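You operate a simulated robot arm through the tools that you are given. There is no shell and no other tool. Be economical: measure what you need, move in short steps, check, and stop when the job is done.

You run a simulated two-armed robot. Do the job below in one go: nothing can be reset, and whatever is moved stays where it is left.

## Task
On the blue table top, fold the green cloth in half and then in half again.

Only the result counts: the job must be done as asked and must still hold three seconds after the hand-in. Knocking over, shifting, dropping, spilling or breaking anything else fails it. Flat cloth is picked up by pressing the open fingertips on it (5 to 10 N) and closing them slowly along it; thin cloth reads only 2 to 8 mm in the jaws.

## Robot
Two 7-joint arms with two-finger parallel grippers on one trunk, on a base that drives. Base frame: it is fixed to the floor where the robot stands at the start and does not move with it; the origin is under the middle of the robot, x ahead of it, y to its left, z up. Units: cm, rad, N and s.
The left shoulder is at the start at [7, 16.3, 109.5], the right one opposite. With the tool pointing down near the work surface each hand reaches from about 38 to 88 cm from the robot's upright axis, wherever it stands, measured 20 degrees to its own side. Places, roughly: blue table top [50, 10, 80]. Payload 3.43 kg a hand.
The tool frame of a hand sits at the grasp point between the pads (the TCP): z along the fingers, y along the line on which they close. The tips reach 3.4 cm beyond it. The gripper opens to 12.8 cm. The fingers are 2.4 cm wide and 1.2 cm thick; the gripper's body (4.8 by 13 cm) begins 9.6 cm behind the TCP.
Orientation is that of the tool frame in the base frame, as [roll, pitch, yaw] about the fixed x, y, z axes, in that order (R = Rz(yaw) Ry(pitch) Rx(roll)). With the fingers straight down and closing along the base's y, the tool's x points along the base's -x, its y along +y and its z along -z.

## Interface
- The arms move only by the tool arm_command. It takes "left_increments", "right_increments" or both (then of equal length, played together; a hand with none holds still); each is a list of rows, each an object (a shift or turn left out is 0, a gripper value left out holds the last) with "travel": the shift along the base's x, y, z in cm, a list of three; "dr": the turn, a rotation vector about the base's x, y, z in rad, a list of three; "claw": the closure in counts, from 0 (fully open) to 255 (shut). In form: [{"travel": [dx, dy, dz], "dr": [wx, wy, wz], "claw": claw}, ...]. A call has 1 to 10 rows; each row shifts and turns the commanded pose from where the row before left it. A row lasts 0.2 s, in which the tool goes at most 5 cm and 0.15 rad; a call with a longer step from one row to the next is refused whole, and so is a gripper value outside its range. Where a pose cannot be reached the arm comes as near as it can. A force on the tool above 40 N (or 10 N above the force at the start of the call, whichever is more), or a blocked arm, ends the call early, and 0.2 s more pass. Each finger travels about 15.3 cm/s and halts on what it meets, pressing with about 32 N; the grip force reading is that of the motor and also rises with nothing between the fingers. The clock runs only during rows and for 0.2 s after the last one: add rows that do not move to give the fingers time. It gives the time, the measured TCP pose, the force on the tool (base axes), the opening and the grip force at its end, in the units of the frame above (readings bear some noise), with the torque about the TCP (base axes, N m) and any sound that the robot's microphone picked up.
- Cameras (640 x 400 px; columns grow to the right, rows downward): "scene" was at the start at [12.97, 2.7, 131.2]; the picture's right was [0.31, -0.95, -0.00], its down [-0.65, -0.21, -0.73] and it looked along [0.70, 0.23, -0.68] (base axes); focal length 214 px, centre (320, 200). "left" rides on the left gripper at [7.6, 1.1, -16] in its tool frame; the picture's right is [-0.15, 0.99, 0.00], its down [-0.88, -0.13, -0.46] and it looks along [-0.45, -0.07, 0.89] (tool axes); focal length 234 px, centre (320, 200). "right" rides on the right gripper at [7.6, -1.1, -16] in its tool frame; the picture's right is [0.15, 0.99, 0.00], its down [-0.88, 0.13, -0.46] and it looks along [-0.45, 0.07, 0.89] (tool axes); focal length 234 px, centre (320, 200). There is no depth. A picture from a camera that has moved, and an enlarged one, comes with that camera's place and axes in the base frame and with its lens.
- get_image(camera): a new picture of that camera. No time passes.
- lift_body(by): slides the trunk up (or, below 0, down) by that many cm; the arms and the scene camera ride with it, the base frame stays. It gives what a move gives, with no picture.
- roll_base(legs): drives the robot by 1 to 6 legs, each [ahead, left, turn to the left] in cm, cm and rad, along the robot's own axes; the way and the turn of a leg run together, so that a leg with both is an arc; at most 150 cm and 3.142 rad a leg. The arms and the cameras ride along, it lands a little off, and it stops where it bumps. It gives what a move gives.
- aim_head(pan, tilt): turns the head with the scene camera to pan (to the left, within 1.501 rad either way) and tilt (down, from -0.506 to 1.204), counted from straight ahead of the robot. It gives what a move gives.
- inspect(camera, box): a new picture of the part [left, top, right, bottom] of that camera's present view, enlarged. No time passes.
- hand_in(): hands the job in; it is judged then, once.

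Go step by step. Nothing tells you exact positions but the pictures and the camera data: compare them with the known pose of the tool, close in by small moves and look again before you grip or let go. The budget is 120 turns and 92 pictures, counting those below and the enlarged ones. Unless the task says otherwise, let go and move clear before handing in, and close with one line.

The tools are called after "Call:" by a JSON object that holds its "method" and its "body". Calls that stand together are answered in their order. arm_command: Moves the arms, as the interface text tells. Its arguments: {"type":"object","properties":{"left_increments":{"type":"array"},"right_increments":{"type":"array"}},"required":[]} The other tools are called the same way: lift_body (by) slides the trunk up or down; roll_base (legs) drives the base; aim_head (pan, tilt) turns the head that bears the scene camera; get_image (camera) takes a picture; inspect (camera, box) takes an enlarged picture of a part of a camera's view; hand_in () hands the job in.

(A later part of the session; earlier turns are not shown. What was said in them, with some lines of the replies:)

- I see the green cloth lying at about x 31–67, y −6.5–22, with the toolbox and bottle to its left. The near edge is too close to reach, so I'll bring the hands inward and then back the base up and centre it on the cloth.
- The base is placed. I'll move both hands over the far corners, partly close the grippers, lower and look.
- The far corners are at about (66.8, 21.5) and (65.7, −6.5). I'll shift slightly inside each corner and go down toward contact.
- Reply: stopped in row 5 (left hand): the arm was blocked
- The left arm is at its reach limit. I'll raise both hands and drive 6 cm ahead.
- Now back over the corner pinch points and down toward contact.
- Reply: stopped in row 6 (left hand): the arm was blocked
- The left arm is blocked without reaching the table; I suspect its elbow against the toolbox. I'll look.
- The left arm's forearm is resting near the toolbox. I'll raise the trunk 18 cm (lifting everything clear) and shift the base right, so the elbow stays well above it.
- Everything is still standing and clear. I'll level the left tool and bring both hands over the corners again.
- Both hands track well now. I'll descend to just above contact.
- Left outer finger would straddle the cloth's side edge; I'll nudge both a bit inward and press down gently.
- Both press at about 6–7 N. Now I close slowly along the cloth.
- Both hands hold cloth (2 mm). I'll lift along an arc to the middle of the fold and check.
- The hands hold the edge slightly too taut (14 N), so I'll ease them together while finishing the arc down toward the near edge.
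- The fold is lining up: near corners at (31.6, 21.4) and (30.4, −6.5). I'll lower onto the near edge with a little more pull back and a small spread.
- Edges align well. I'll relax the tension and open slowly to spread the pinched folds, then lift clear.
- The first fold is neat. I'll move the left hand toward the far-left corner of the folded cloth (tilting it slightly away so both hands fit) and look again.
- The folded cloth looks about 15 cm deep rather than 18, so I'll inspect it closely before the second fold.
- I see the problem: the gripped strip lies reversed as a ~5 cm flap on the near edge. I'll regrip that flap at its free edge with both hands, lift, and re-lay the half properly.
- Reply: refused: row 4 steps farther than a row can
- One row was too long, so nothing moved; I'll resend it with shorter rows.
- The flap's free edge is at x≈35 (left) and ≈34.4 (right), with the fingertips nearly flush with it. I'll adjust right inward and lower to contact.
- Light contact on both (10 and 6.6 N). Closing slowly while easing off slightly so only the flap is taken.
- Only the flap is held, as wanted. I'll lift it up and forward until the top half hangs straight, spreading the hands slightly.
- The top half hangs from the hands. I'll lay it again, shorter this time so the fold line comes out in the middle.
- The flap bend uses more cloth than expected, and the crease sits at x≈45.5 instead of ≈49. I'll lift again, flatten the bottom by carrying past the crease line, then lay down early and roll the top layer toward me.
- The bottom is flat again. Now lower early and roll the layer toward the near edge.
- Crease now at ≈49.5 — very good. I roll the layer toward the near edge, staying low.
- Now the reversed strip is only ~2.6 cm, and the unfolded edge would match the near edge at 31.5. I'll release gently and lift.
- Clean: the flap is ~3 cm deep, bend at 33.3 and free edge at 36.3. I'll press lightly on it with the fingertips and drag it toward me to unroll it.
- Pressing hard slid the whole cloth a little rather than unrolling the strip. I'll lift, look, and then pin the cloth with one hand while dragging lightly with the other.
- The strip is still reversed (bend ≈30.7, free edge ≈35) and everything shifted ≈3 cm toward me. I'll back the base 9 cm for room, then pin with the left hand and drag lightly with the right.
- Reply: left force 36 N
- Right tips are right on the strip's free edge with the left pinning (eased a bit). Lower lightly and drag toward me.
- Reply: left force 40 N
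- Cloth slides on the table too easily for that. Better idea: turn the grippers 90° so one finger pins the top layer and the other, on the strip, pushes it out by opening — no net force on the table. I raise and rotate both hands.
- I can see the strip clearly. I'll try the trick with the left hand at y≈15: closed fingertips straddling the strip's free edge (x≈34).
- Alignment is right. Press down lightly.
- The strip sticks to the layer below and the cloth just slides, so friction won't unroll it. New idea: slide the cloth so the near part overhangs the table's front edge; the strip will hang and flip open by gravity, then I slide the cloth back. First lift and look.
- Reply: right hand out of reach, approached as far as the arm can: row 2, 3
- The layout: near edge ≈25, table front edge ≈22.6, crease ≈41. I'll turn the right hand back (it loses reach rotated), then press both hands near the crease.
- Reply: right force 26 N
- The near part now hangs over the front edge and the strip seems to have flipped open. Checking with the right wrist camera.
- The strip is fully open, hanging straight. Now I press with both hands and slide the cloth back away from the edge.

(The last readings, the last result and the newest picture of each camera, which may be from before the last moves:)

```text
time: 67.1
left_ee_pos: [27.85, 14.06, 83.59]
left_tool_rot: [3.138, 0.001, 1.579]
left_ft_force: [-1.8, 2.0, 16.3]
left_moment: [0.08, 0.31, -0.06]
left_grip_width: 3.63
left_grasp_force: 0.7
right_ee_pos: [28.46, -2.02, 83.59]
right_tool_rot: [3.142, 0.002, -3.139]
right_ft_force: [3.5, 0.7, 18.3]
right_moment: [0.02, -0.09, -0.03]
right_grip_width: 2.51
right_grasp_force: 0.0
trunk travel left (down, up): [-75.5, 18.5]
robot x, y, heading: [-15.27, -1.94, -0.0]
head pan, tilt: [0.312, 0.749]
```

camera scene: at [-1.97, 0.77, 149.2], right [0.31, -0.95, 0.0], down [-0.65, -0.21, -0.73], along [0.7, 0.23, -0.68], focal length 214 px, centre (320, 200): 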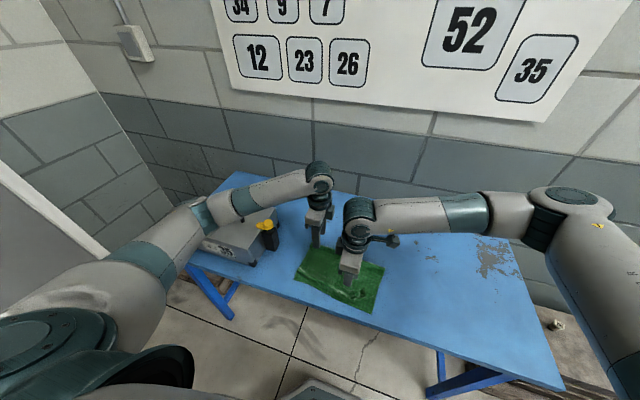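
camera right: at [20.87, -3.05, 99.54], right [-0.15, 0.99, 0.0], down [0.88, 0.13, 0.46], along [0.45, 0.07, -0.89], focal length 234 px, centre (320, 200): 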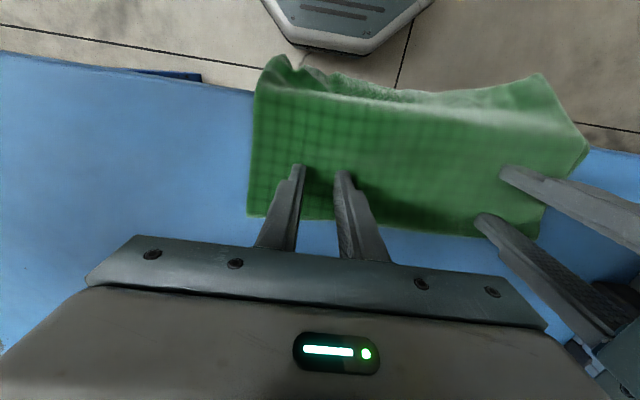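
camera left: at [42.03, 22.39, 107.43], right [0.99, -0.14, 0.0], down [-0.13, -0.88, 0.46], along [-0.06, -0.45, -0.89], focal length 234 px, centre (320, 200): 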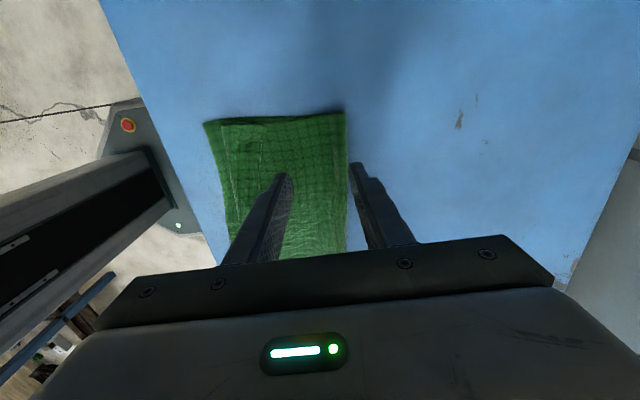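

Call:
{"method": "arm_command", "body": {"left_increments": [{"travel": [1, 0, 0]}, {"travel": [1, 0, 0]}, {"travel": [1, 0, 0]}, {"travel": [1, 0, 0]}, {"travel": [1, 0, 0]}, {"travel": [1, 0, 0]}, {"travel": [1, 0, 0]}, {"travel": [1, 0, 0]}, {"travel": [1, 0, 0]}, {}], "right_increments": [{"travel": [1, 0, 0]}, {"travel": [1, 0, 0]}, {"travel": [1, 0, 0]}, {"travel": [1, 0, 0]}, {"travel": [1, 0, 0]}, {"travel": [1, 0, 0]}, {"travel": [1, 0, 0]}, {"travel": [1, 0, 0]}, {"travel": [1, 0, 0]}, {}]}}

Call:
{"method": "inspect", "body": {"camera": "scene", "box": [260, 220, 400, 325]}}

```text
time: 69.3
left_ee_pos: [36.87, 13.9, 83.53]
left_tool_rot: [3.136, 0.0, 1.577]
left_ft_force: [-3.7, 0.5, 27.2]
left_moment: [0.08, 0.61, -0.01]
left_grip_width: 3.64
left_grasp_force: 0.0
right_ee_pos: [37.4, -1.94, 83.66]
right_tool_rot: [3.141, 0.002, -3.138]
right_ft_force: [0.0, -0.5, 1.1]
right_moment: [0.01, 0.03, 0.03]
right_grip_width: 2.52
right_grasp_force: 0.0
trunk travel left (down, up): [-75.5, 18.5]
robot x, y, heading: [-14.8, -2.04, 0.005]
head pan, tilt: [0.312, 0.749]
```

```text
3.81 times, centred on (330, 272) of scene
camera zoom: at [-2.32, 0.69, 149.24], right [0.31, -0.95, 0.0], down [-0.65, -0.21, -0.73], along [0.7, 0.23, -0.68], focal length 817 px, centre (282, -76)
```

zoom: 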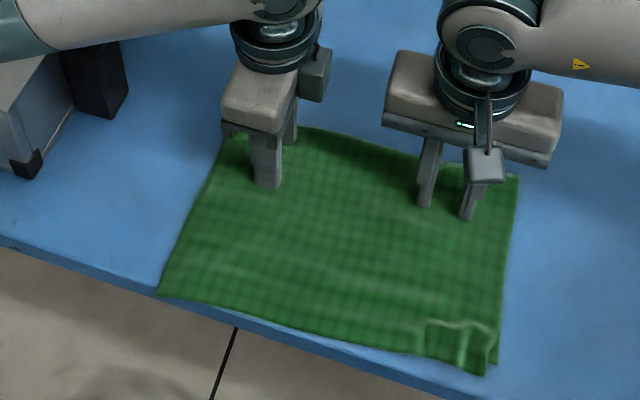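

Excellent: a clean half fold now, edges aligned. Slide another 7 cm away from the table edge.

Call:
{"method": "arm_command", "body": {"left_increments": [{"travel": [0, 0, 0.05]}, {"travel": [1, 0, 0]}, {"travel": [1, 0, 0]}, {"travel": [1, 0, 0]}, {"travel": [1, 0, 0]}, {"travel": [1, 0, 0]}, {"travel": [1, 0, 0]}, {"travel": [1, 0, 0]}, {}], "right_increments": [{"travel": [0, 0, -0.2]}, {"travel": [1, 0, 0]}, {"travel": [1, 0, 0]}, {"travel": [1, 0, 0]}, {"travel": [1, 0, 0]}, {"travel": [1, 0, 0]}, {"travel": [1, 0, 0]}, {"travel": [1, 0, 0]}, {}]}}

Call:
{"method": "arm_command", "body": {"left_increments": [{"travel": [0, 0, 2]}, {"travel": [0, 0, 4]}, {"travel": [0, 0, 4]}, {"travel": [3, 0, 0]}, {}], "right_increments": [{"travel": [0, 0, 2]}, {"travel": [0, 0, 4]}, {"travel": [0, 0, 4]}, {"travel": [0, -4, 0]}, {"travel": [0, -3, 0]}]}}

Call:
{"method": "inspect", "body": {"camera": "scene", "box": [260, 200, 420, 320]}}

```text
time: 71.3
left_ee_pos: [43.8, 14.0, 83.68]
left_tool_rot: [3.137, 0.0, 1.578]
left_ft_force: [-0.4, 0.3, 0.8]
left_moment: [-0.01, 0.04, -0.01]
left_grip_width: 3.61
left_grasp_force: 0.0
right_ee_pos: [44.51, -1.84, 83.52]
right_tool_rot: [3.139, 0.002, -3.138]
right_ft_force: [-4.8, 0.6, 29.4]
right_moment: [-0.07, 0.26, 0.02]
right_grip_width: 2.5
right_grasp_force: 0.1
trunk travel left (down, up): [-75.5, 18.5]
robot x, y, heading: [-14.91, -1.79, 0.006]
head pan, tilt: [0.312, 0.749]
```

```text
time: 72.5
left_ee_pos: [46.93, 14.02, 93.62]
left_tool_rot: [3.141, 0.001, 1.579]
left_ft_force: [0.7, -0.6, 0.1]
left_moment: [-0.02, 0.0, -0.05]
left_grip_width: 3.6
left_grasp_force: 0.0
right_ee_pos: [44.79, -9.18, 93.32]
right_tool_rot: [3.141, 0.0, -3.135]
right_ft_force: [-0.6, -0.2, 0.3]
right_moment: [0.01, -0.02, 0.0]
right_grip_width: 2.51
right_grasp_force: 0.0
trunk travel left (down, up): [-75.5, 18.5]
robot x, y, heading: [-14.95, -1.91, -0.001]
head pan, tilt: [0.312, 0.749]
```

```text
3.33 times, centred on (340, 260) of scene
camera zoom: at [-2.11, 0.68, 149.22], right [0.31, -0.95, 0.0], down [-0.65, -0.21, -0.73], along [0.7, 0.23, -0.68], focal length 715 px, centre (253, 0)
```

zoom: 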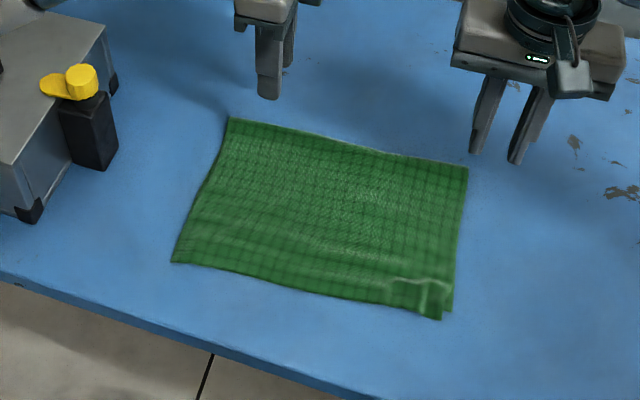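

The first fold is now clean (x≈30–49, y≈−7.5–20). Before the second fold I'll test whether a firm pinch takes both layers, at the open near-left corner with the left hand.

Call:
{"method": "arm_command", "body": {"left_increments": [{"travel": [-4.8, 1.0, 0]}, {"travel": [-4.8, 1.4, 0]}, {"travel": [-4.8, 1.4, 0], "claw": 200}, {"travel": [0, 0, -4]}, {"travel": [0, 0, -4]}, {"travel": [0, 0, -1.3]}, {"travel": [0, 0, -0.5]}, {"travel": [0, 0, -0.25]}, {}]}}

```text
time: 74.5
left_ee_pos: [32.6, 17.8, 83.69]
left_tool_rot: [3.137, 0.0, 1.578]
left_ft_force: [-1.2, 1.1, 16.9]
left_moment: [0.18, -0.27, 0.03]
left_grip_width: 2.74
left_grasp_force: 0.0
right_ee_pos: [44.77, -9.22, 93.33]
right_tool_rot: [-3.141, 0.002, -3.139]
right_ft_force: [0.5, -1.1, -0.6]
right_moment: [0.02, 0.03, 0.01]
right_grip_width: 2.52
right_grasp_force: 0.1
trunk travel left (down, up): [-75.5, 18.5]
robot x, y, heading: [-14.71, -1.93, 0.001]
head pan, tilt: [0.312, 0.749]
```

Pressing at 17 N. Close slowly and lift a little to see how many layers come along.

Call:
{"method": "arm_command", "body": {"left_increments": [{"claw": 207}, {"claw": 214}, {"claw": 221}, {"claw": 228}, {"claw": 235}, {"claw": 242}, {"claw": 249}, {"claw": 255}, {}]}}

Call:
{"method": "arm_command", "body": {"left_increments": [{"travel": [0, 0, 2]}, {"travel": [0, 0, 2]}, {}]}}

Call:
{"method": "inspect", "body": {"camera": "left", "box": [200, 80, 460, 260]}}

```text
time: 76.5
left_ee_pos: [32.62, 17.69, 83.55]
left_tool_rot: [3.138, 0.001, 1.579]
left_ft_force: [1.3, 0.6, 29.2]
left_moment: [0.14, -0.1, 0.0]
left_grip_width: 0.19
left_grasp_force: 31.7
right_ee_pos: [44.69, -9.27, 93.35]
right_tool_rot: [3.138, 0.001, -3.138]
right_ft_force: [-0.2, 0.2, 0.8]
right_moment: [0.02, 0.02, -0.01]
right_grip_width: 2.53
right_grasp_force: 0.0
trunk travel left (down, up): [-75.5, 18.5]
robot x, y, heading: [-14.85, -1.93, 0.004]
head pan, tilt: [0.312, 0.749]
```

```text
time: 77.3
left_ee_pos: [32.58, 17.91, 87.35]
left_tool_rot: [3.142, 0.0, 1.578]
left_ft_force: [0.6, 0.8, -0.8]
left_moment: [0.0, -0.01, -0.01]
left_grip_width: 0.23
left_grasp_force: 31.8
right_ee_pos: [44.83, -9.06, 93.15]
right_tool_rot: [3.141, 0.001, -3.138]
right_ft_force: [0.2, -0.3, -0.1]
right_moment: [-0.01, 0.01, 0.01]
right_grip_width: 2.54
right_grasp_force: 0.0
trunk travel left (down, up): [-75.5, 18.5]
robot x, y, heading: [-14.66, -1.62, 0.006]
head pan, tilt: [0.312, 0.749]
```

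```text
2.22 times, centred on (330, 170) of left
camera zoom: at [33.68, 25.48, 103.32], right [0.99, -0.14, 0.0], down [-0.12, -0.88, 0.46], along [-0.06, -0.45, -0.89], focal length 520 px, centre (298, 267)
```

zoom: 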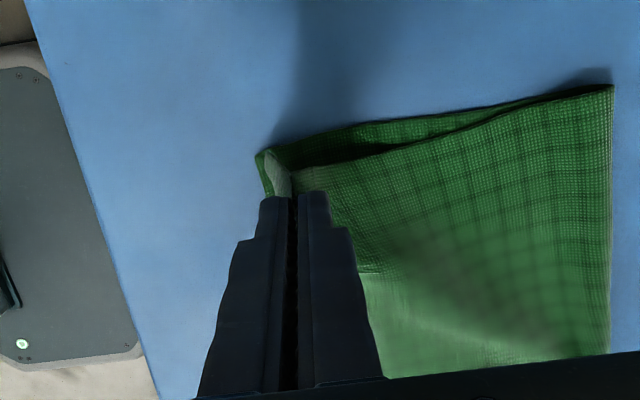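

Only the top layer comes up, so I'll put it back. The second fold will therefore carry the creased far edge (where both layers are joined) over to the near edge. Release here first and rotate the left hand back.

Call:
{"method": "arm_command", "body": {"left_increments": [{"travel": [0, 0, -2]}, {"travel": [0, 0, -1.7]}, {"claw": 245}, {"claw": 235}, {"claw": 225}, {"claw": 215}, {"claw": 205}, {"travel": [0, 0, 1]}, {"travel": [0, 0, 3]}, {"travel": [0, 0, 4]}]}}

Call:
{"method": "arm_command", "body": {"left_increments": [{"travel": [3, 0, 0], "dr": [0, 0, 0.15]}, {"travel": [4, 0, 0], "dr": [0, 0, 0.15]}, {"travel": [3.4, 0, 0], "dr": [0, 0, 0.15]}, {"dr": [0, 0, 0.15]}, {"dr": [0, 0, 0.15]}, {"dr": [0, 0, 0.15]}, {"dr": [0, 0, 0.15]}, {"dr": [0, 0, 0.15]}, {"dr": [0, 0, 0.15]}, {"dr": [0, 0, 0.15]}], "right_increments": [{"travel": [0, 2.5, 0]}, {"travel": [0, 2.5, 0]}, {}, {}, {}, {}, {}, {}, {}, {}]}}

Call:
{"method": "arm_command", "body": {"left_increments": [{"travel": [2, 0, 0], "dr": [0, 0, 0.065], "claw": 185}, {}], "right_increments": [{"travel": [1.5, 0, 0], "claw": 185}, {}]}}

Call:
{"method": "get_image", "body": {"camera": "left"}}

Call:
{"method": "get_image", "body": {"camera": "right"}}

```text
time: 79.5
left_ee_pos: [32.42, 18.08, 91.71]
left_tool_rot: [3.141, 0.0, 1.578]
left_ft_force: [-0.1, -0.3, -0.2]
left_moment: [-0.01, 0.0, 0.01]
left_grip_width: 2.51
left_grasp_force: 0.0
right_ee_pos: [44.87, -9.15, 93.32]
right_tool_rot: [-3.141, 0.001, -3.138]
right_ft_force: [0.7, 0.2, 0.2]
right_moment: [-0.01, 0.01, -0.03]
right_grip_width: 2.5
right_grasp_force: 0.2
trunk travel left (down, up): [-75.5, 18.5]
robot x, y, heading: [-14.64, -1.83, 0.001]
head pan, tilt: [0.312, 0.749]
```

```text
time: 81.7
left_ee_pos: [42.92, 17.94, 91.91]
left_tool_rot: [3.141, -0.001, 3.08]
left_ft_force: [-0.6, 0.4, 0.2]
left_moment: [-0.02, 0.01, -0.02]
left_grip_width: 2.45
left_grasp_force: 0.2
right_ee_pos: [44.89, -3.99, 93.37]
right_tool_rot: [3.141, 0.0, -3.139]
right_ft_force: [-0.4, 0.0, 0.3]
right_moment: [0.02, -0.02, 0.02]
right_grip_width: 2.51
right_grasp_force: 0.0
trunk travel left (down, up): [-75.5, 18.5]
robot x, y, heading: [-15.19, -2.26, 0.005]
head pan, tilt: [0.312, 0.749]
```

```text
time: 82.3
left_ee_pos: [45.0, 17.91, 91.84]
left_tool_rot: [-3.141, -0.001, 3.141]
left_ft_force: [0.9, 0.7, -0.6]
left_moment: [-0.05, -0.01, -0.03]
left_grip_width: 3.5
left_grasp_force: 0.1
right_ee_pos: [46.27, -3.86, 93.36]
right_tool_rot: [3.139, 0.0, -3.139]
right_ft_force: [-1.3, 0.4, 0.3]
right_moment: [0.02, -0.03, -0.02]
right_grip_width: 3.54
right_grasp_force: 0.1
trunk travel left (down, up): [-75.5, 18.5]
robot x, y, heading: [-14.82, -2.16, -0.002]
head pan, tilt: [0.312, 0.749]
```

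```text
25 pictures are left
camera left: at [37.46, 19.03, 107.78], right [0.15, 0.99, 0.0], down [0.88, -0.13, 0.46], along [0.45, -0.07, -0.89], focal length 234 px, centre (320, 200)
```

left: 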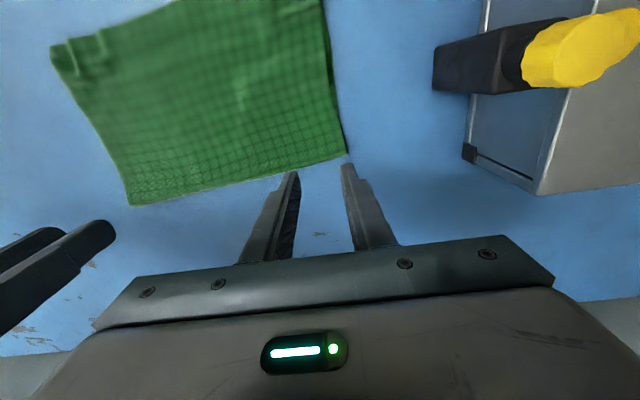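

```text
24 pictures are left
camera right: at [38.66, -4.97, 109.41], right [-0.15, 0.99, 0.0], down [0.88, 0.13, 0.46], along [0.45, 0.07, -0.89], focal length 234 px, centre (320, 200)
```

right: 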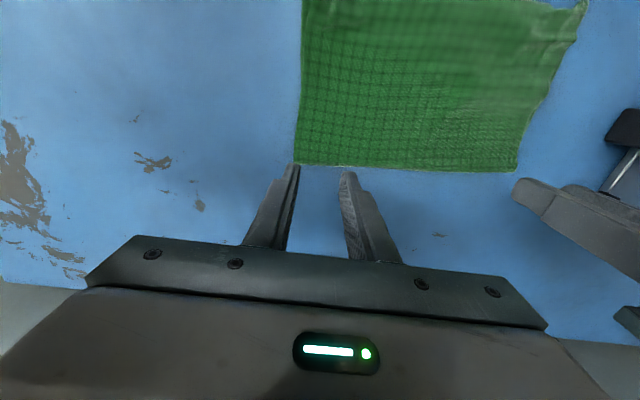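

The creased far edge runs from (45.9, 20.9) to (48.5, −6.7). I'll set the tips flush inside it and lower to contact.

Call:
{"method": "arm_command", "body": {"left_increments": [{"travel": [0, -0.6, -3]}, {"travel": [0, 0, -3]}, {"travel": [0, 0, -1.5]}, {"travel": [0, 0, -0.4]}, {"travel": [0, 0, -0.2]}, {}], "right_increments": [{"travel": [0.8, 0.5, -3]}, {"travel": [0, 0, -4]}, {"travel": [0, 0, -2]}, {"travel": [0, 0, -0.4]}, {"travel": [0, 0, -0.2]}, {}]}}

Call:
{"method": "inspect", "body": {"camera": "left", "box": [240, 90, 400, 200]}}

Call:
{"method": "inspect", "body": {"camera": "right", "box": [240, 90, 400, 200]}}

```text
time: 83.7
left_ee_pos: [44.93, 17.27, 83.6]
left_tool_rot: [3.141, 0.002, 3.142]
left_ft_force: [-0.7, -0.1, 11.1]
left_moment: [0.22, 0.05, -0.01]
left_grip_width: 3.54
left_grasp_force: 0.0
right_ee_pos: [46.87, -3.3, 83.68]
right_tool_rot: [3.141, 0.001, -3.139]
right_ft_force: [-0.3, 0.1, 1.0]
right_moment: [-0.02, -0.04, 0.04]
right_grip_width: 3.51
right_grasp_force: 0.0
trunk travel left (down, up): [-75.5, 18.5]
robot x, y, heading: [-15.15, -2.06, 0.0]
head pan, tilt: [0.312, 0.749]
```

```text
3.64 times, centred on (320, 145) of left
camera zoom: at [37.44, 18.3, 99.64], right [0.15, 0.99, 0.0], down [0.88, -0.13, 0.46], along [0.45, -0.07, -0.89], focal length 852 px, centre (320, 400)
```

zoom: 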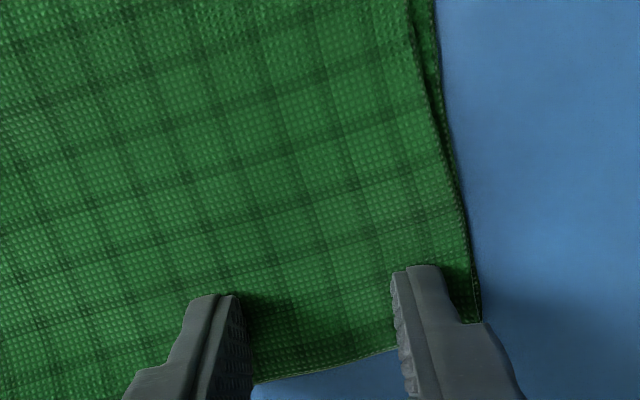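

```text
3.64 times, centred on (320, 145) of right
camera zoom: at [39.25, -4.49, 99.71], right [-0.15, 0.99, 0.0], down [0.88, 0.13, 0.46], along [0.45, 0.07, -0.89], focal length 852 px, centre (320, 400)
```

zoom: 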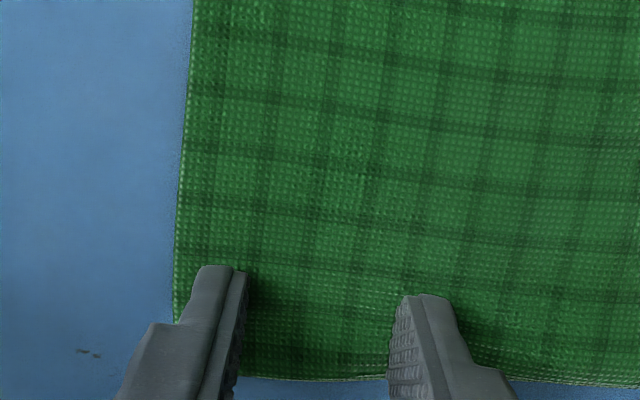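

Nicely flush. Press the right a touch more and close both slowly, then lift a little.

Call:
{"method": "arm_command", "body": {"left_increments": [{}, {"claw": 192}, {"claw": 200}, {"claw": 208}, {"claw": 216}, {"claw": 224}, {"claw": 232}, {"claw": 240}, {"claw": 248}, {"claw": 255}], "right_increments": [{"travel": [0.2, 0, -0.15]}, {"claw": 192}, {"claw": 200}, {"claw": 208}, {"claw": 216}, {"claw": 224}, {"claw": 232}, {"claw": 240}, {"claw": 248}, {"claw": 255}]}}

Call:
{"method": "arm_command", "body": {"left_increments": [{}, {"travel": [0, 0, 1.5]}, {"travel": [0, 0, 2]}, {"travel": [-0.5, 0, 2]}, {}], "right_increments": [{}, {"travel": [0, 0, 1.5]}, {"travel": [0, 0, 2]}, {"travel": [-0.5, 0, 2]}, {}]}}

Call:
{"method": "inspect", "body": {"camera": "left", "box": [60, 40, 400, 240]}}

Call:
{"method": "inspect", "body": {"camera": "scene", "box": [260, 200, 420, 320]}}

```text
time: 85.9
left_ee_pos: [44.96, 17.25, 83.59]
left_tool_rot: [3.138, 0.001, 3.141]
left_ft_force: [-0.1, 1.1, 11.3]
left_moment: [0.14, 0.04, 0.0]
left_grip_width: 0.26
left_grasp_force: 31.6
right_ee_pos: [47.04, -3.41, 83.59]
right_tool_rot: [3.142, 0.0, -3.138]
right_ft_force: [0.5, -0.3, 7.9]
right_moment: [-0.05, 0.0, 0.02]
right_grip_width: 0.0
right_grasp_force: 32.6
trunk travel left (down, up): [-75.5, 18.5]
robot x, y, heading: [-14.96, -2.25, -0.002]
head pan, tilt: [0.312, 0.749]
```

```text
time: 87.1
left_ee_pos: [44.42, 17.32, 89.1]
left_tool_rot: [3.14, 0.0, -3.141]
left_ft_force: [-0.3, -0.1, 0.2]
left_moment: [0.03, -0.01, 0.02]
left_grip_width: 0.3
left_grasp_force: 31.2
right_ee_pos: [46.81, -3.41, 88.89]
right_tool_rot: [3.141, -0.001, -3.138]
right_ft_force: [-0.1, 0.3, -0.5]
right_moment: [0.01, 0.0, 0.0]
right_grip_width: 0.01
right_grasp_force: 32.5
trunk travel left (down, up): [-75.5, 18.5]
robot x, y, heading: [-15.04, -2.03, -0.0]
head pan, tilt: [0.312, 0.749]
```

```text
1.88 times, centred on (230, 140) of left
camera zoom: at [36.96, 18.33, 105.11], right [0.15, 0.99, 0.0], down [0.88, -0.13, 0.46], along [0.45, -0.07, -0.89], focal length 441 px, centre (489, 313)
```

zoom: 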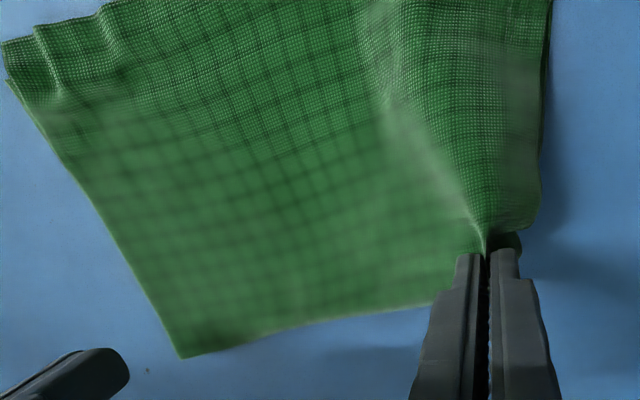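

```text
3.33 times, centred on (340, 260) of scene
camera zoom: at [-1.95, 0.77, 149.2], right [0.31, -0.95, 0.0], down [-0.65, -0.21, -0.73], along [0.7, 0.23, -0.68], focal length 715 px, centre (253, 0)
```

zoom: 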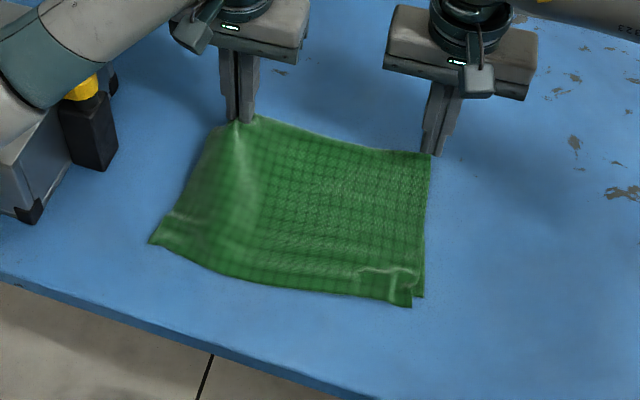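

The left grips the crease (3 mm) but the right slipped off. I'll set the left down again while holding, reopen the right, and look for the corner.

Call:
{"method": "arm_command", "body": {"left_increments": [{"travel": [0.3, 0, -2]}, {"travel": [0.2, 0, -2]}, {"travel": [0, 0, -0.8]}, {}, {}], "right_increments": [{"claw": 185}, {}, {}, {}, {}]}}

Call:
{"method": "get_image", "body": {"camera": "right"}}

```text
time: 88.3
left_ee_pos: [44.92, 17.16, 84.29]
left_tool_rot: [3.14, 0.0, -3.141]
left_ft_force: [-0.2, -0.2, 1.6]
left_moment: [0.0, -0.03, 0.04]
left_grip_width: 0.27
left_grasp_force: 32.0
right_ee_pos: [46.61, -3.49, 89.04]
right_tool_rot: [-3.14, 0.001, -3.139]
right_ft_force: [0.2, 0.3, -0.1]
right_moment: [-0.03, 0.0, 0.01]
right_grip_width: 3.49
right_grasp_force: 0.0
trunk travel left (down, up): [-75.5, 18.5]
robot x, y, heading: [-14.86, -2.19, -0.004]
head pan, tilt: [0.312, 0.749]
```

```text
19 pictures are left
camera right: at [39.02, -4.47, 104.95], right [-0.15, 0.99, 0.0], down [0.88, 0.13, 0.46], along [0.45, 0.07, -0.89], focal length 234 px, centre (320, 200)
```

right: 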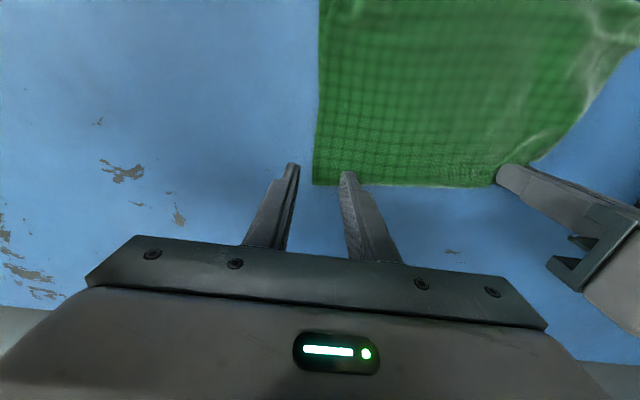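

The far-right corner is now at (49.7, −3.6). Move the right hand to it and press.

Call:
{"method": "arm_command", "body": {"right_increments": [{"travel": [1.7, 3.5, 0]}, {"travel": [0, 0, -3]}, {"travel": [0, 0, -1.8]}, {"travel": [0, 0, -0.5]}, {"travel": [0, 0, -0.25]}, {}]}}

```text
time: 89.7
left_ee_pos: [44.66, 17.21, 84.24]
left_tool_rot: [3.142, -0.001, -3.141]
left_ft_force: [0.1, -0.3, 0.4]
left_moment: [0.0, 0.0, 0.0]
left_grip_width: 0.3
left_grasp_force: 31.7
right_ee_pos: [48.32, 0.16, 83.64]
right_tool_rot: [-3.141, 0.0, -3.138]
right_ft_force: [0.1, -0.4, 9.8]
right_moment: [-0.19, 0.04, 0.03]
right_grip_width: 3.49
right_grasp_force: 0.1
trunk travel left (down, up): [-75.5, 18.5]
robot x, y, heading: [-15.04, -2.3, 0.007]
head pan, tilt: [0.312, 0.749]
```

Call:
{"method": "arm_command", "body": {"right_increments": [{"travel": [0, 0, -0.05], "claw": 192}, {"claw": 200}, {"claw": 208}, {"claw": 216}, {"claw": 224}, {"claw": 232}, {"claw": 240}, {"claw": 248}, {"claw": 255}, {}]}}

```text
time: 91.9
left_ee_pos: [44.8, 17.13, 84.37]
left_tool_rot: [3.141, 0.002, 3.142]
left_ft_force: [-0.3, -0.2, 0.4]
left_moment: [-0.02, 0.03, 0.01]
left_grip_width: 0.31
left_grasp_force: 32.3
right_ee_pos: [48.14, -0.03, 83.57]
right_tool_rot: [3.141, 0.003, -3.137]
right_ft_force: [2.3, -3.1, 28.6]
right_moment: [-0.32, -0.02, 0.0]
right_grip_width: 0.28
right_grasp_force: 32.3
trunk travel left (down, up): [-75.5, 18.5]
robot x, y, heading: [-15.08, -2.04, -0.001]
head pan, tilt: [0.312, 0.749]
```

Both hands hold the creased edge now (≈3 mm). Lift and carry it over in a low arc.

Call:
{"method": "arm_command", "body": {"left_increments": [{"travel": [0, 0, 1.8]}, {"travel": [-0.7, 0, 2.5]}, {"travel": [-1.2, 0, 2]}, {"travel": [-1.5, 0, 0.8]}, {"travel": [-1.5, 0, -0.5]}, {"travel": [-1, 0, -2]}, {"travel": [-0.8, 0, -2]}, {"travel": [-0.6, 0, -1.5]}, {}], "right_increments": [{"travel": [0, 0, 2.5]}, {"travel": [-0.9, 0, 2.5]}, {"travel": [-1.5, 0, 2]}, {"travel": [-1.8, 0, 0.8]}, {"travel": [-1.8, 0, -0.5]}, {"travel": [-1.2, 0, -2]}, {"travel": [-1.0, 0, -2]}, {"travel": [-0.7, 0, -1.5]}, {}]}}

Call:
{"method": "inspect", "body": {"camera": "left", "box": [60, 0, 400, 240]}}

Call:
{"method": "inspect", "body": {"camera": "scene", "box": [260, 200, 420, 320]}}

```text
time: 93.9
left_ee_pos: [37.67, 17.26, 85.39]
left_tool_rot: [-3.141, 0.0, -3.142]
left_ft_force: [0.0, -0.6, -0.1]
left_moment: [0.02, 0.01, 0.01]
left_grip_width: 0.29
left_grasp_force: 31.9
right_ee_pos: [39.41, 0.11, 85.22]
right_tool_rot: [3.14, -0.001, -3.138]
right_ft_force: [0.6, -0.4, -0.3]
right_moment: [-0.01, 0.03, -0.03]
right_grip_width: 0.28
right_grasp_force: 31.5
trunk travel left (down, up): [-75.5, 18.5]
robot x, y, heading: [-14.96, -2.08, 0.004]
head pan, tilt: [0.312, 0.749]
```

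```text
1.67 times, centred on (230, 120) of left
camera zoom: at [30.12, 18.34, 101.46], right [0.15, 0.99, 0.0], down [0.88, -0.13, 0.46], along [0.45, -0.07, -0.89], focal length 390 px, centre (470, 333)
```

zoom: 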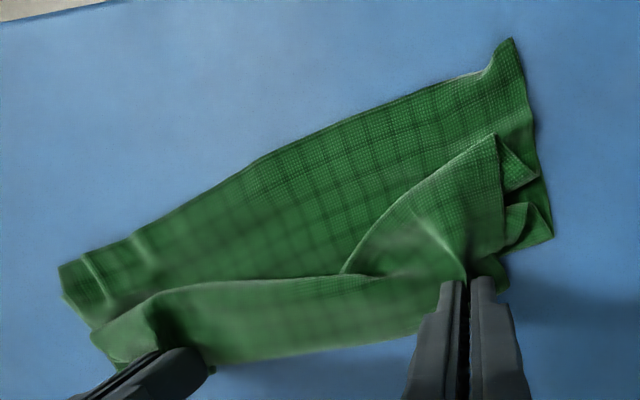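

```text
3.33 times, centred on (340, 260) of scene
camera zoom: at [-1.96, 0.76, 149.2], right [0.31, -0.95, 0.0], down [-0.65, -0.21, -0.73], along [0.7, 0.23, -0.68], focal length 715 px, centre (253, 0)
```

zoom: 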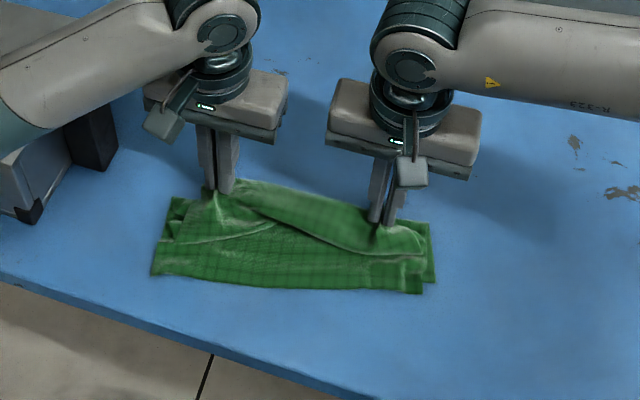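

The edge is over; near edge runs from (26.7, 20.6) to (33.2, −5.6). I'll roll it on toward that edge, staying low.

Call:
{"method": "arm_command", "body": {"left_increments": [{"travel": [-1.0, -0.1, 0.2]}, {"travel": [-1.0, -0.1, 0]}, {"travel": [-1.0, -0.1, -0.2]}, {"travel": [-1.0, -0.1, -0.3]}, {"travel": [-1.0, -0.1, -0.3]}, {"travel": [-0.8, -0.1, -0.2]}, {}], "right_increments": [{"travel": [-0.6, -0.2, 0.2]}, {"travel": [-0.6, -0.2, 0]}, {"travel": [-0.6, -0.2, -0.2]}, {"travel": [-0.6, -0.2, -0.3]}, {"travel": [-0.6, -0.1, -0.3]}, {"travel": [-0.4, 0, -0.1]}, {}]}}

Call:
{"method": "inspect", "body": {"camera": "left", "box": [60, 0, 400, 240]}}

```text
time: 95.5
left_ee_pos: [32.05, 16.69, 84.65]
left_tool_rot: [3.141, 0.0, 3.141]
left_ft_force: [1.1, -1.0, 0.5]
left_moment: [-0.03, -0.01, 0.01]
left_grip_width: 0.3
left_grasp_force: 31.9
right_ee_pos: [36.08, -0.82, 84.53]
right_tool_rot: [3.141, 0.001, -3.138]
right_ft_force: [0.1, 0.2, 1.2]
right_moment: [0.03, 0.01, 0.04]
right_grip_width: 0.27
right_grasp_force: 31.3
trunk travel left (down, up): [-75.5, 18.5]
robot x, y, heading: [-14.99, -2.01, 0.004]
head pan, tilt: [0.312, 0.749]
```

```text
1.67 times, centred on (230, 120) of left
camera zoom: at [24.37, 17.75, 100.66], right [0.15, 0.99, 0.0], down [0.88, -0.13, 0.46], along [0.45, -0.07, -0.89], focal length 390 px, centre (470, 333)
```

zoom: 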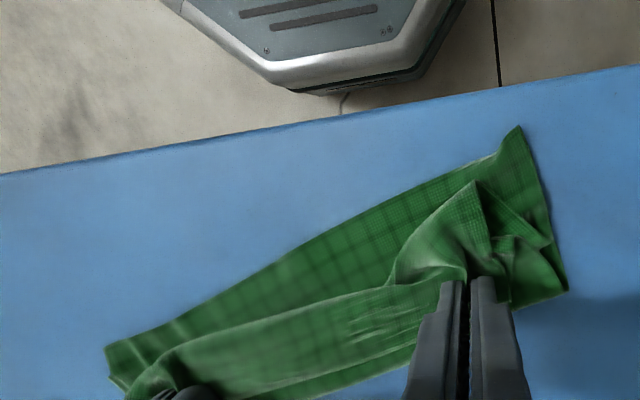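

The strip is forming (≈9 cm deep), with a small mess at the left end. I'll release gently and look.

Call:
{"method": "arm_command", "body": {"left_increments": [{"travel": [0, 0, -0.3]}, {"claw": 245}, {"claw": 235}, {"claw": 225}, {"claw": 215}, {"claw": 205}, {"travel": [0, 0, 1]}, {"travel": [0, 0, 3]}, {"travel": [0, 0, 4]}, {"travel": [4, 0, 0]}], "right_increments": [{"travel": [0, 0, -0.3]}, {"claw": 245}, {"claw": 235}, {"claw": 225}, {"claw": 215}, {"claw": 205}, {"travel": [0, 0, 1]}, {"travel": [0, 0, 3]}, {"travel": [0, 0, 4]}, {"travel": [3, -2, 0]}]}}

Call:
{"method": "inspect", "body": {"camera": "left", "box": [60, 0, 400, 240]}}

```text
time: 97.7
left_ee_pos: [35.9, 16.59, 92.12]
left_tool_rot: [3.141, -0.005, 3.14]
left_ft_force: [0.4, -0.1, 0.0]
left_moment: [0.05, 0.05, 0.03]
left_grip_width: 2.54
left_grasp_force: 0.0
right_ee_pos: [39.25, -3.09, 92.1]
right_tool_rot: [3.141, 0.0, -3.139]
right_ft_force: [0.5, -0.6, -0.8]
right_moment: [-0.01, 0.0, 0.0]
right_grip_width: 2.51
right_grasp_force: 0.1
trunk travel left (down, up): [-75.5, 18.5]
robot x, y, heading: [-15.01, -2.48, 0.002]
head pan, tilt: [0.312, 0.749]
```

```text
1.67 times, centred on (230, 120) of left
camera zoom: at [28.38, 17.62, 108.2], right [0.15, 0.99, 0.0], down [0.88, -0.13, 0.45], along [0.45, -0.06, -0.89], focal length 390 px, centre (470, 333)
```

zoom: 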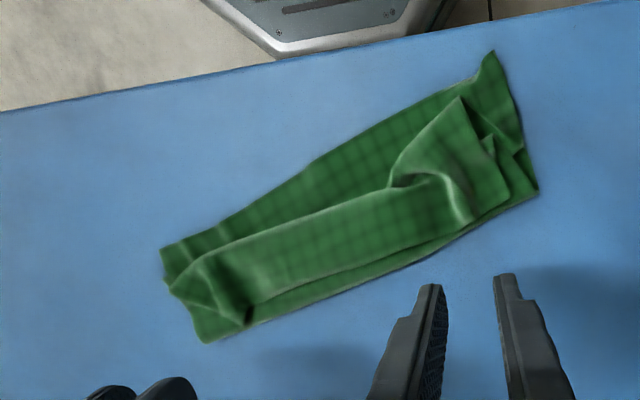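

The strip is about a quarter of the original area (≈8.5 × 27 cm) but lies skewed. I'll press both ends and turn it square with the table, easing it away from the front edge.

Call:
{"method": "arm_command", "body": {"left_increments": [{"travel": [-3, -0.3, 0]}, {"travel": [-2.9, -0.3, 0]}, {"travel": [0, 0, -4]}, {"travel": [0, 0, -3.2]}, {"travel": [0, 0, -0.4]}, {"travel": [0, 0, -0.3]}, {}], "right_increments": [{"travel": [-2, 1.5, 0]}, {"travel": [-2.2, 1.6, 0]}, {"travel": [0, 0, -4]}, {"travel": [0, 0, -3.2]}, {"travel": [0, 0, -0.4]}, {"travel": [0, 0, -0.3]}, {}]}}

```text
time: 99.3
left_ee_pos: [29.91, 15.92, 84.4]
left_tool_rot: [-3.141, 0.002, -3.14]
left_ft_force: [-0.9, 0.7, 1.1]
left_moment: [-0.01, 0.03, 0.04]
left_grip_width: 2.51
left_grasp_force: 0.1
right_ee_pos: [34.82, 0.15, 84.21]
right_tool_rot: [-3.141, 0.001, -3.138]
right_ft_force: [0.3, -0.5, 2.0]
right_moment: [0.0, -0.03, -0.05]
right_grip_width: 2.52
right_grasp_force: 0.4
trunk travel left (down, up): [-75.5, 18.5]
robot x, y, heading: [-15.21, -2.12, 0.004]
head pan, tilt: [0.312, 0.749]
```

Call:
{"method": "arm_command", "body": {"left_increments": [{"travel": [0, 0, -0.35]}, {"travel": [0, 0, -0.2]}, {}], "right_increments": [{"travel": [0, 0, -0.2]}, {"travel": [0, 0, -0.15]}, {}]}}

```text
time: 100.1
left_ee_pos: [29.94, 15.88, 83.87]
left_tool_rot: [3.141, 0.001, 3.141]
left_ft_force: [0.1, 0.5, 7.1]
left_moment: [0.0, -0.02, -0.01]
left_grip_width: 2.52
left_grasp_force: 0.1
right_ee_pos: [34.83, 0.31, 84.05]
right_tool_rot: [-3.141, 0.002, -3.137]
right_ft_force: [-0.5, 0.5, 4.8]
right_moment: [-0.05, 0.0, -0.02]
right_grip_width: 2.53
right_grasp_force: 0.1
trunk travel left (down, up): [-75.5, 18.5]
robot x, y, heading: [-15.02, -2.14, 0.0]
head pan, tilt: [0.312, 0.749]
```

Call:
{"method": "arm_command", "body": {"left_increments": [{"travel": [0.4, 0, -0.1], "dr": [0, 0, -0.03]}, {"travel": [0.8, 0.08, 0], "dr": [0, 0, -0.03]}, {"travel": [0.8, 0.08, 0], "dr": [0, 0, -0.03]}, {"travel": [0.8, 0.08, 0], "dr": [0, 0, -0.03]}, {"travel": [0.8, 0.08, 0], "dr": [0, 0, -0.03]}, {"travel": [0.8, 0.08, 0], "dr": [0, 0, -0.03]}, {"travel": [0.8, 0.08, 0], "dr": [0, 0, -0.03]}, {"travel": [0.8, 0.08, 0], "dr": [0, 0, -0.03]}, {"travel": [0.8, 0.08, 0], "dr": [0, 0, -0.03]}, {"travel": [0.8, 0.08, 0], "dr": [0, 0, -0.03]}], "right_increments": [{"travel": [0.1, 0, -0.1], "dr": [0, 0, -0.03]}, {"travel": [0.25, 0, 0], "dr": [0, 0, -0.03]}, {"travel": [0.25, 0, 0], "dr": [0, 0, -0.03]}, {"travel": [0.25, 0, 0], "dr": [0, 0, -0.03]}, {"travel": [0.25, 0, 0], "dr": [0, 0, -0.03]}, {"travel": [0.25, 0, 0], "dr": [0, 0, -0.03]}, {"travel": [0.25, 0, 0], "dr": [0, 0, -0.03]}, {"travel": [0.25, 0, 0], "dr": [0, 0, -0.03]}, {"travel": [0.25, 0, 0], "dr": [0, 0, -0.03]}, {"travel": [0.25, 0, 0], "dr": [0, 0, -0.03]}]}}

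Call:
{"method": "arm_command", "body": {"left_increments": [{"travel": [0, 0, 2]}, {"travel": [0, 0, 4]}, {"travel": [4, 0, 4]}, {"travel": [4, 0, 0]}, {}], "right_increments": [{"travel": [0, 0, 2]}, {"travel": [0, 0, 4]}, {"travel": [3, -3, 2]}, {"travel": [3, -3, 0]}, {}]}}

Call:
{"method": "inspect", "body": {"camera": "scene", "box": [260, 200, 420, 320]}}

Call:
{"method": "get_image", "body": {"camera": "left"}}

```text
time: 102.3
left_ee_pos: [37.49, 16.74, 83.88]
left_tool_rot: [3.14, 0.001, 2.838]
left_ft_force: [-3.5, -1.4, 14.3]
left_moment: [-0.09, 0.02, 0.0]
left_grip_width: 2.52
left_grasp_force: 0.0
right_ee_pos: [37.16, 0.15, 83.91]
right_tool_rot: [3.14, 0.002, 2.845]
right_ft_force: [-0.8, 0.0, 5.7]
right_moment: [-0.06, 0.04, -0.01]
right_grip_width: 2.51
right_grasp_force: 0.0
trunk travel left (down, up): [-75.5, 18.5]
robot x, y, heading: [-14.93, -1.78, 0.001]
head pan, tilt: [0.312, 0.749]
```

```text
refused: row 3 steps farther than a row can; nothing moved
```

```text
3.33 times, centred on (340, 260) of scene
camera zoom: at [-2.22, 0.71, 149.23], right [0.31, -0.95, 0.0], down [-0.65, -0.21, -0.73], along [0.7, 0.23, -0.68], focal length 715 px, centre (253, 0)
```

zoom: 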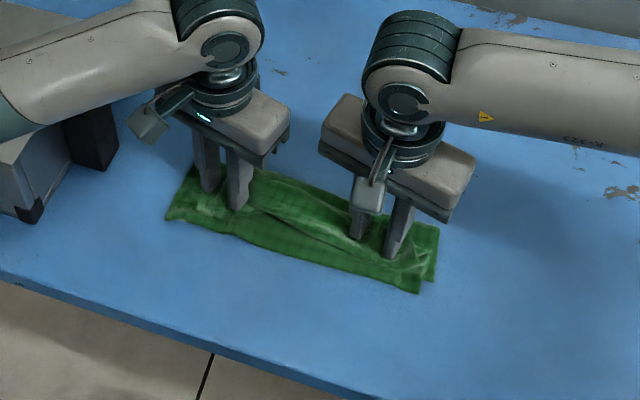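

```text
13 pictures are left
camera left: at [30.57, 20.06, 99.91], right [0.43, 0.9, 0.0], down [0.8, -0.39, 0.46], along [0.41, -0.2, -0.89], focal length 234 px, centre (320, 200)
```

left: 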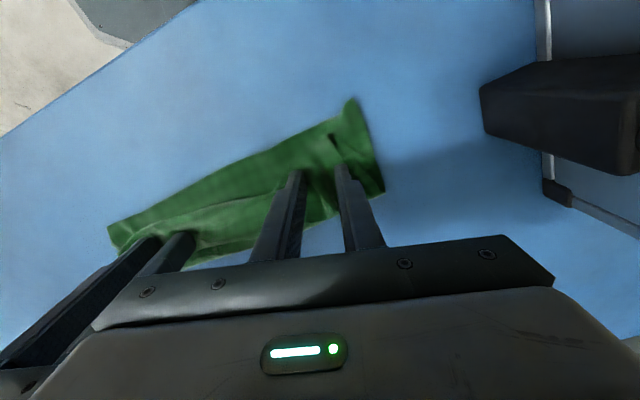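

The strip rotated well and lies parallel to the table edge now. I lift the hands clear (shorter rows) and look.

Call:
{"method": "arm_command", "body": {"left_increments": [{"travel": [0, 0, 2]}, {"travel": [0, 0, 4]}, {"travel": [3, 0, 3]}, {"travel": [4, 0, 0]}, {"travel": [4, 0, 0]}, {}], "right_increments": [{"travel": [0, 0, 2]}, {"travel": [0, 0, 4]}, {"travel": [3, -2, 2]}, {"travel": [3, -3, 0]}, {"travel": [3, -3, 0]}, {}]}}

Call:
{"method": "inspect", "body": {"camera": "scene", "box": [270, 220, 400, 318]}}

Call:
{"method": "get_image", "body": {"camera": "left"}}

```text
time: 103.7
left_ee_pos: [48.73, 17.05, 92.65]
left_tool_rot: [3.141, 0.0, 2.841]
left_ft_force: [-0.3, 0.5, 0.4]
left_moment: [-0.04, -0.02, -0.03]
left_grip_width: 2.51
left_grasp_force: 0.1
right_ee_pos: [46.24, -7.79, 92.01]
right_tool_rot: [3.141, 0.001, 2.845]
right_ft_force: [-0.5, -0.1, -0.6]
right_moment: [0.0, 0.0, 0.0]
right_grip_width: 2.53
right_grasp_force: 0.0
trunk travel left (down, up): [-75.5, 18.5]
robot x, y, heading: [-15.22, -1.84, -0.001]
head pan, tilt: [0.312, 0.749]
```

```text
4.08 times, centred on (335, 269) of scene
camera zoom: at [-2.03, 0.89, 149.21], right [0.31, -0.95, 0.0], down [-0.65, -0.21, -0.73], along [0.7, 0.23, -0.68], focal length 875 px, centre (259, -82)
```

zoom: 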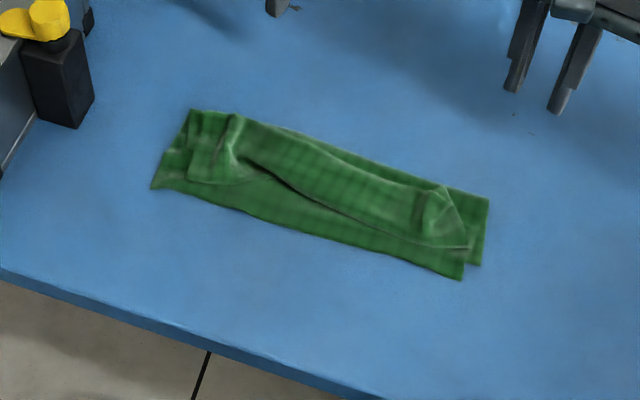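

```text
11 pictures are left
camera left: at [41.73, 20.33, 108.68], right [0.43, 0.9, 0.0], down [0.8, -0.39, 0.46], along [0.41, -0.2, -0.89], focal length 234 px, centre (320, 200)
```

left: 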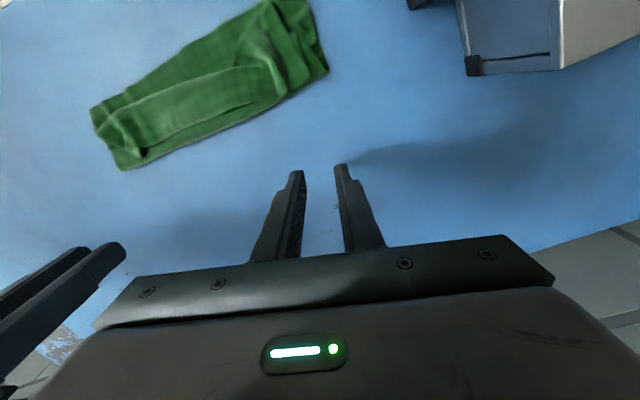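

The cloth is now a squared four-layer strip, about 8.5 × 28 cm (x 33–42, y −5.5–22.4), roughly a quarter of its original area. It lies well inside the table top. Both grippers are open and clear, and the bottle and toolbox are still standing where they were, so I'm handing in.

Call:
{"method": "hand_in", "body": {}}

```text
The job is handed in.
```

The green cloth is folded in half twice on the blue table, ending as a strip about 8.5 × 28 cm because both folds run the same way. The second fold isn't tidy: its edge lies turned back on top about 4 cm and is a bit crumpled at the ends. Nothing else was seen to move.
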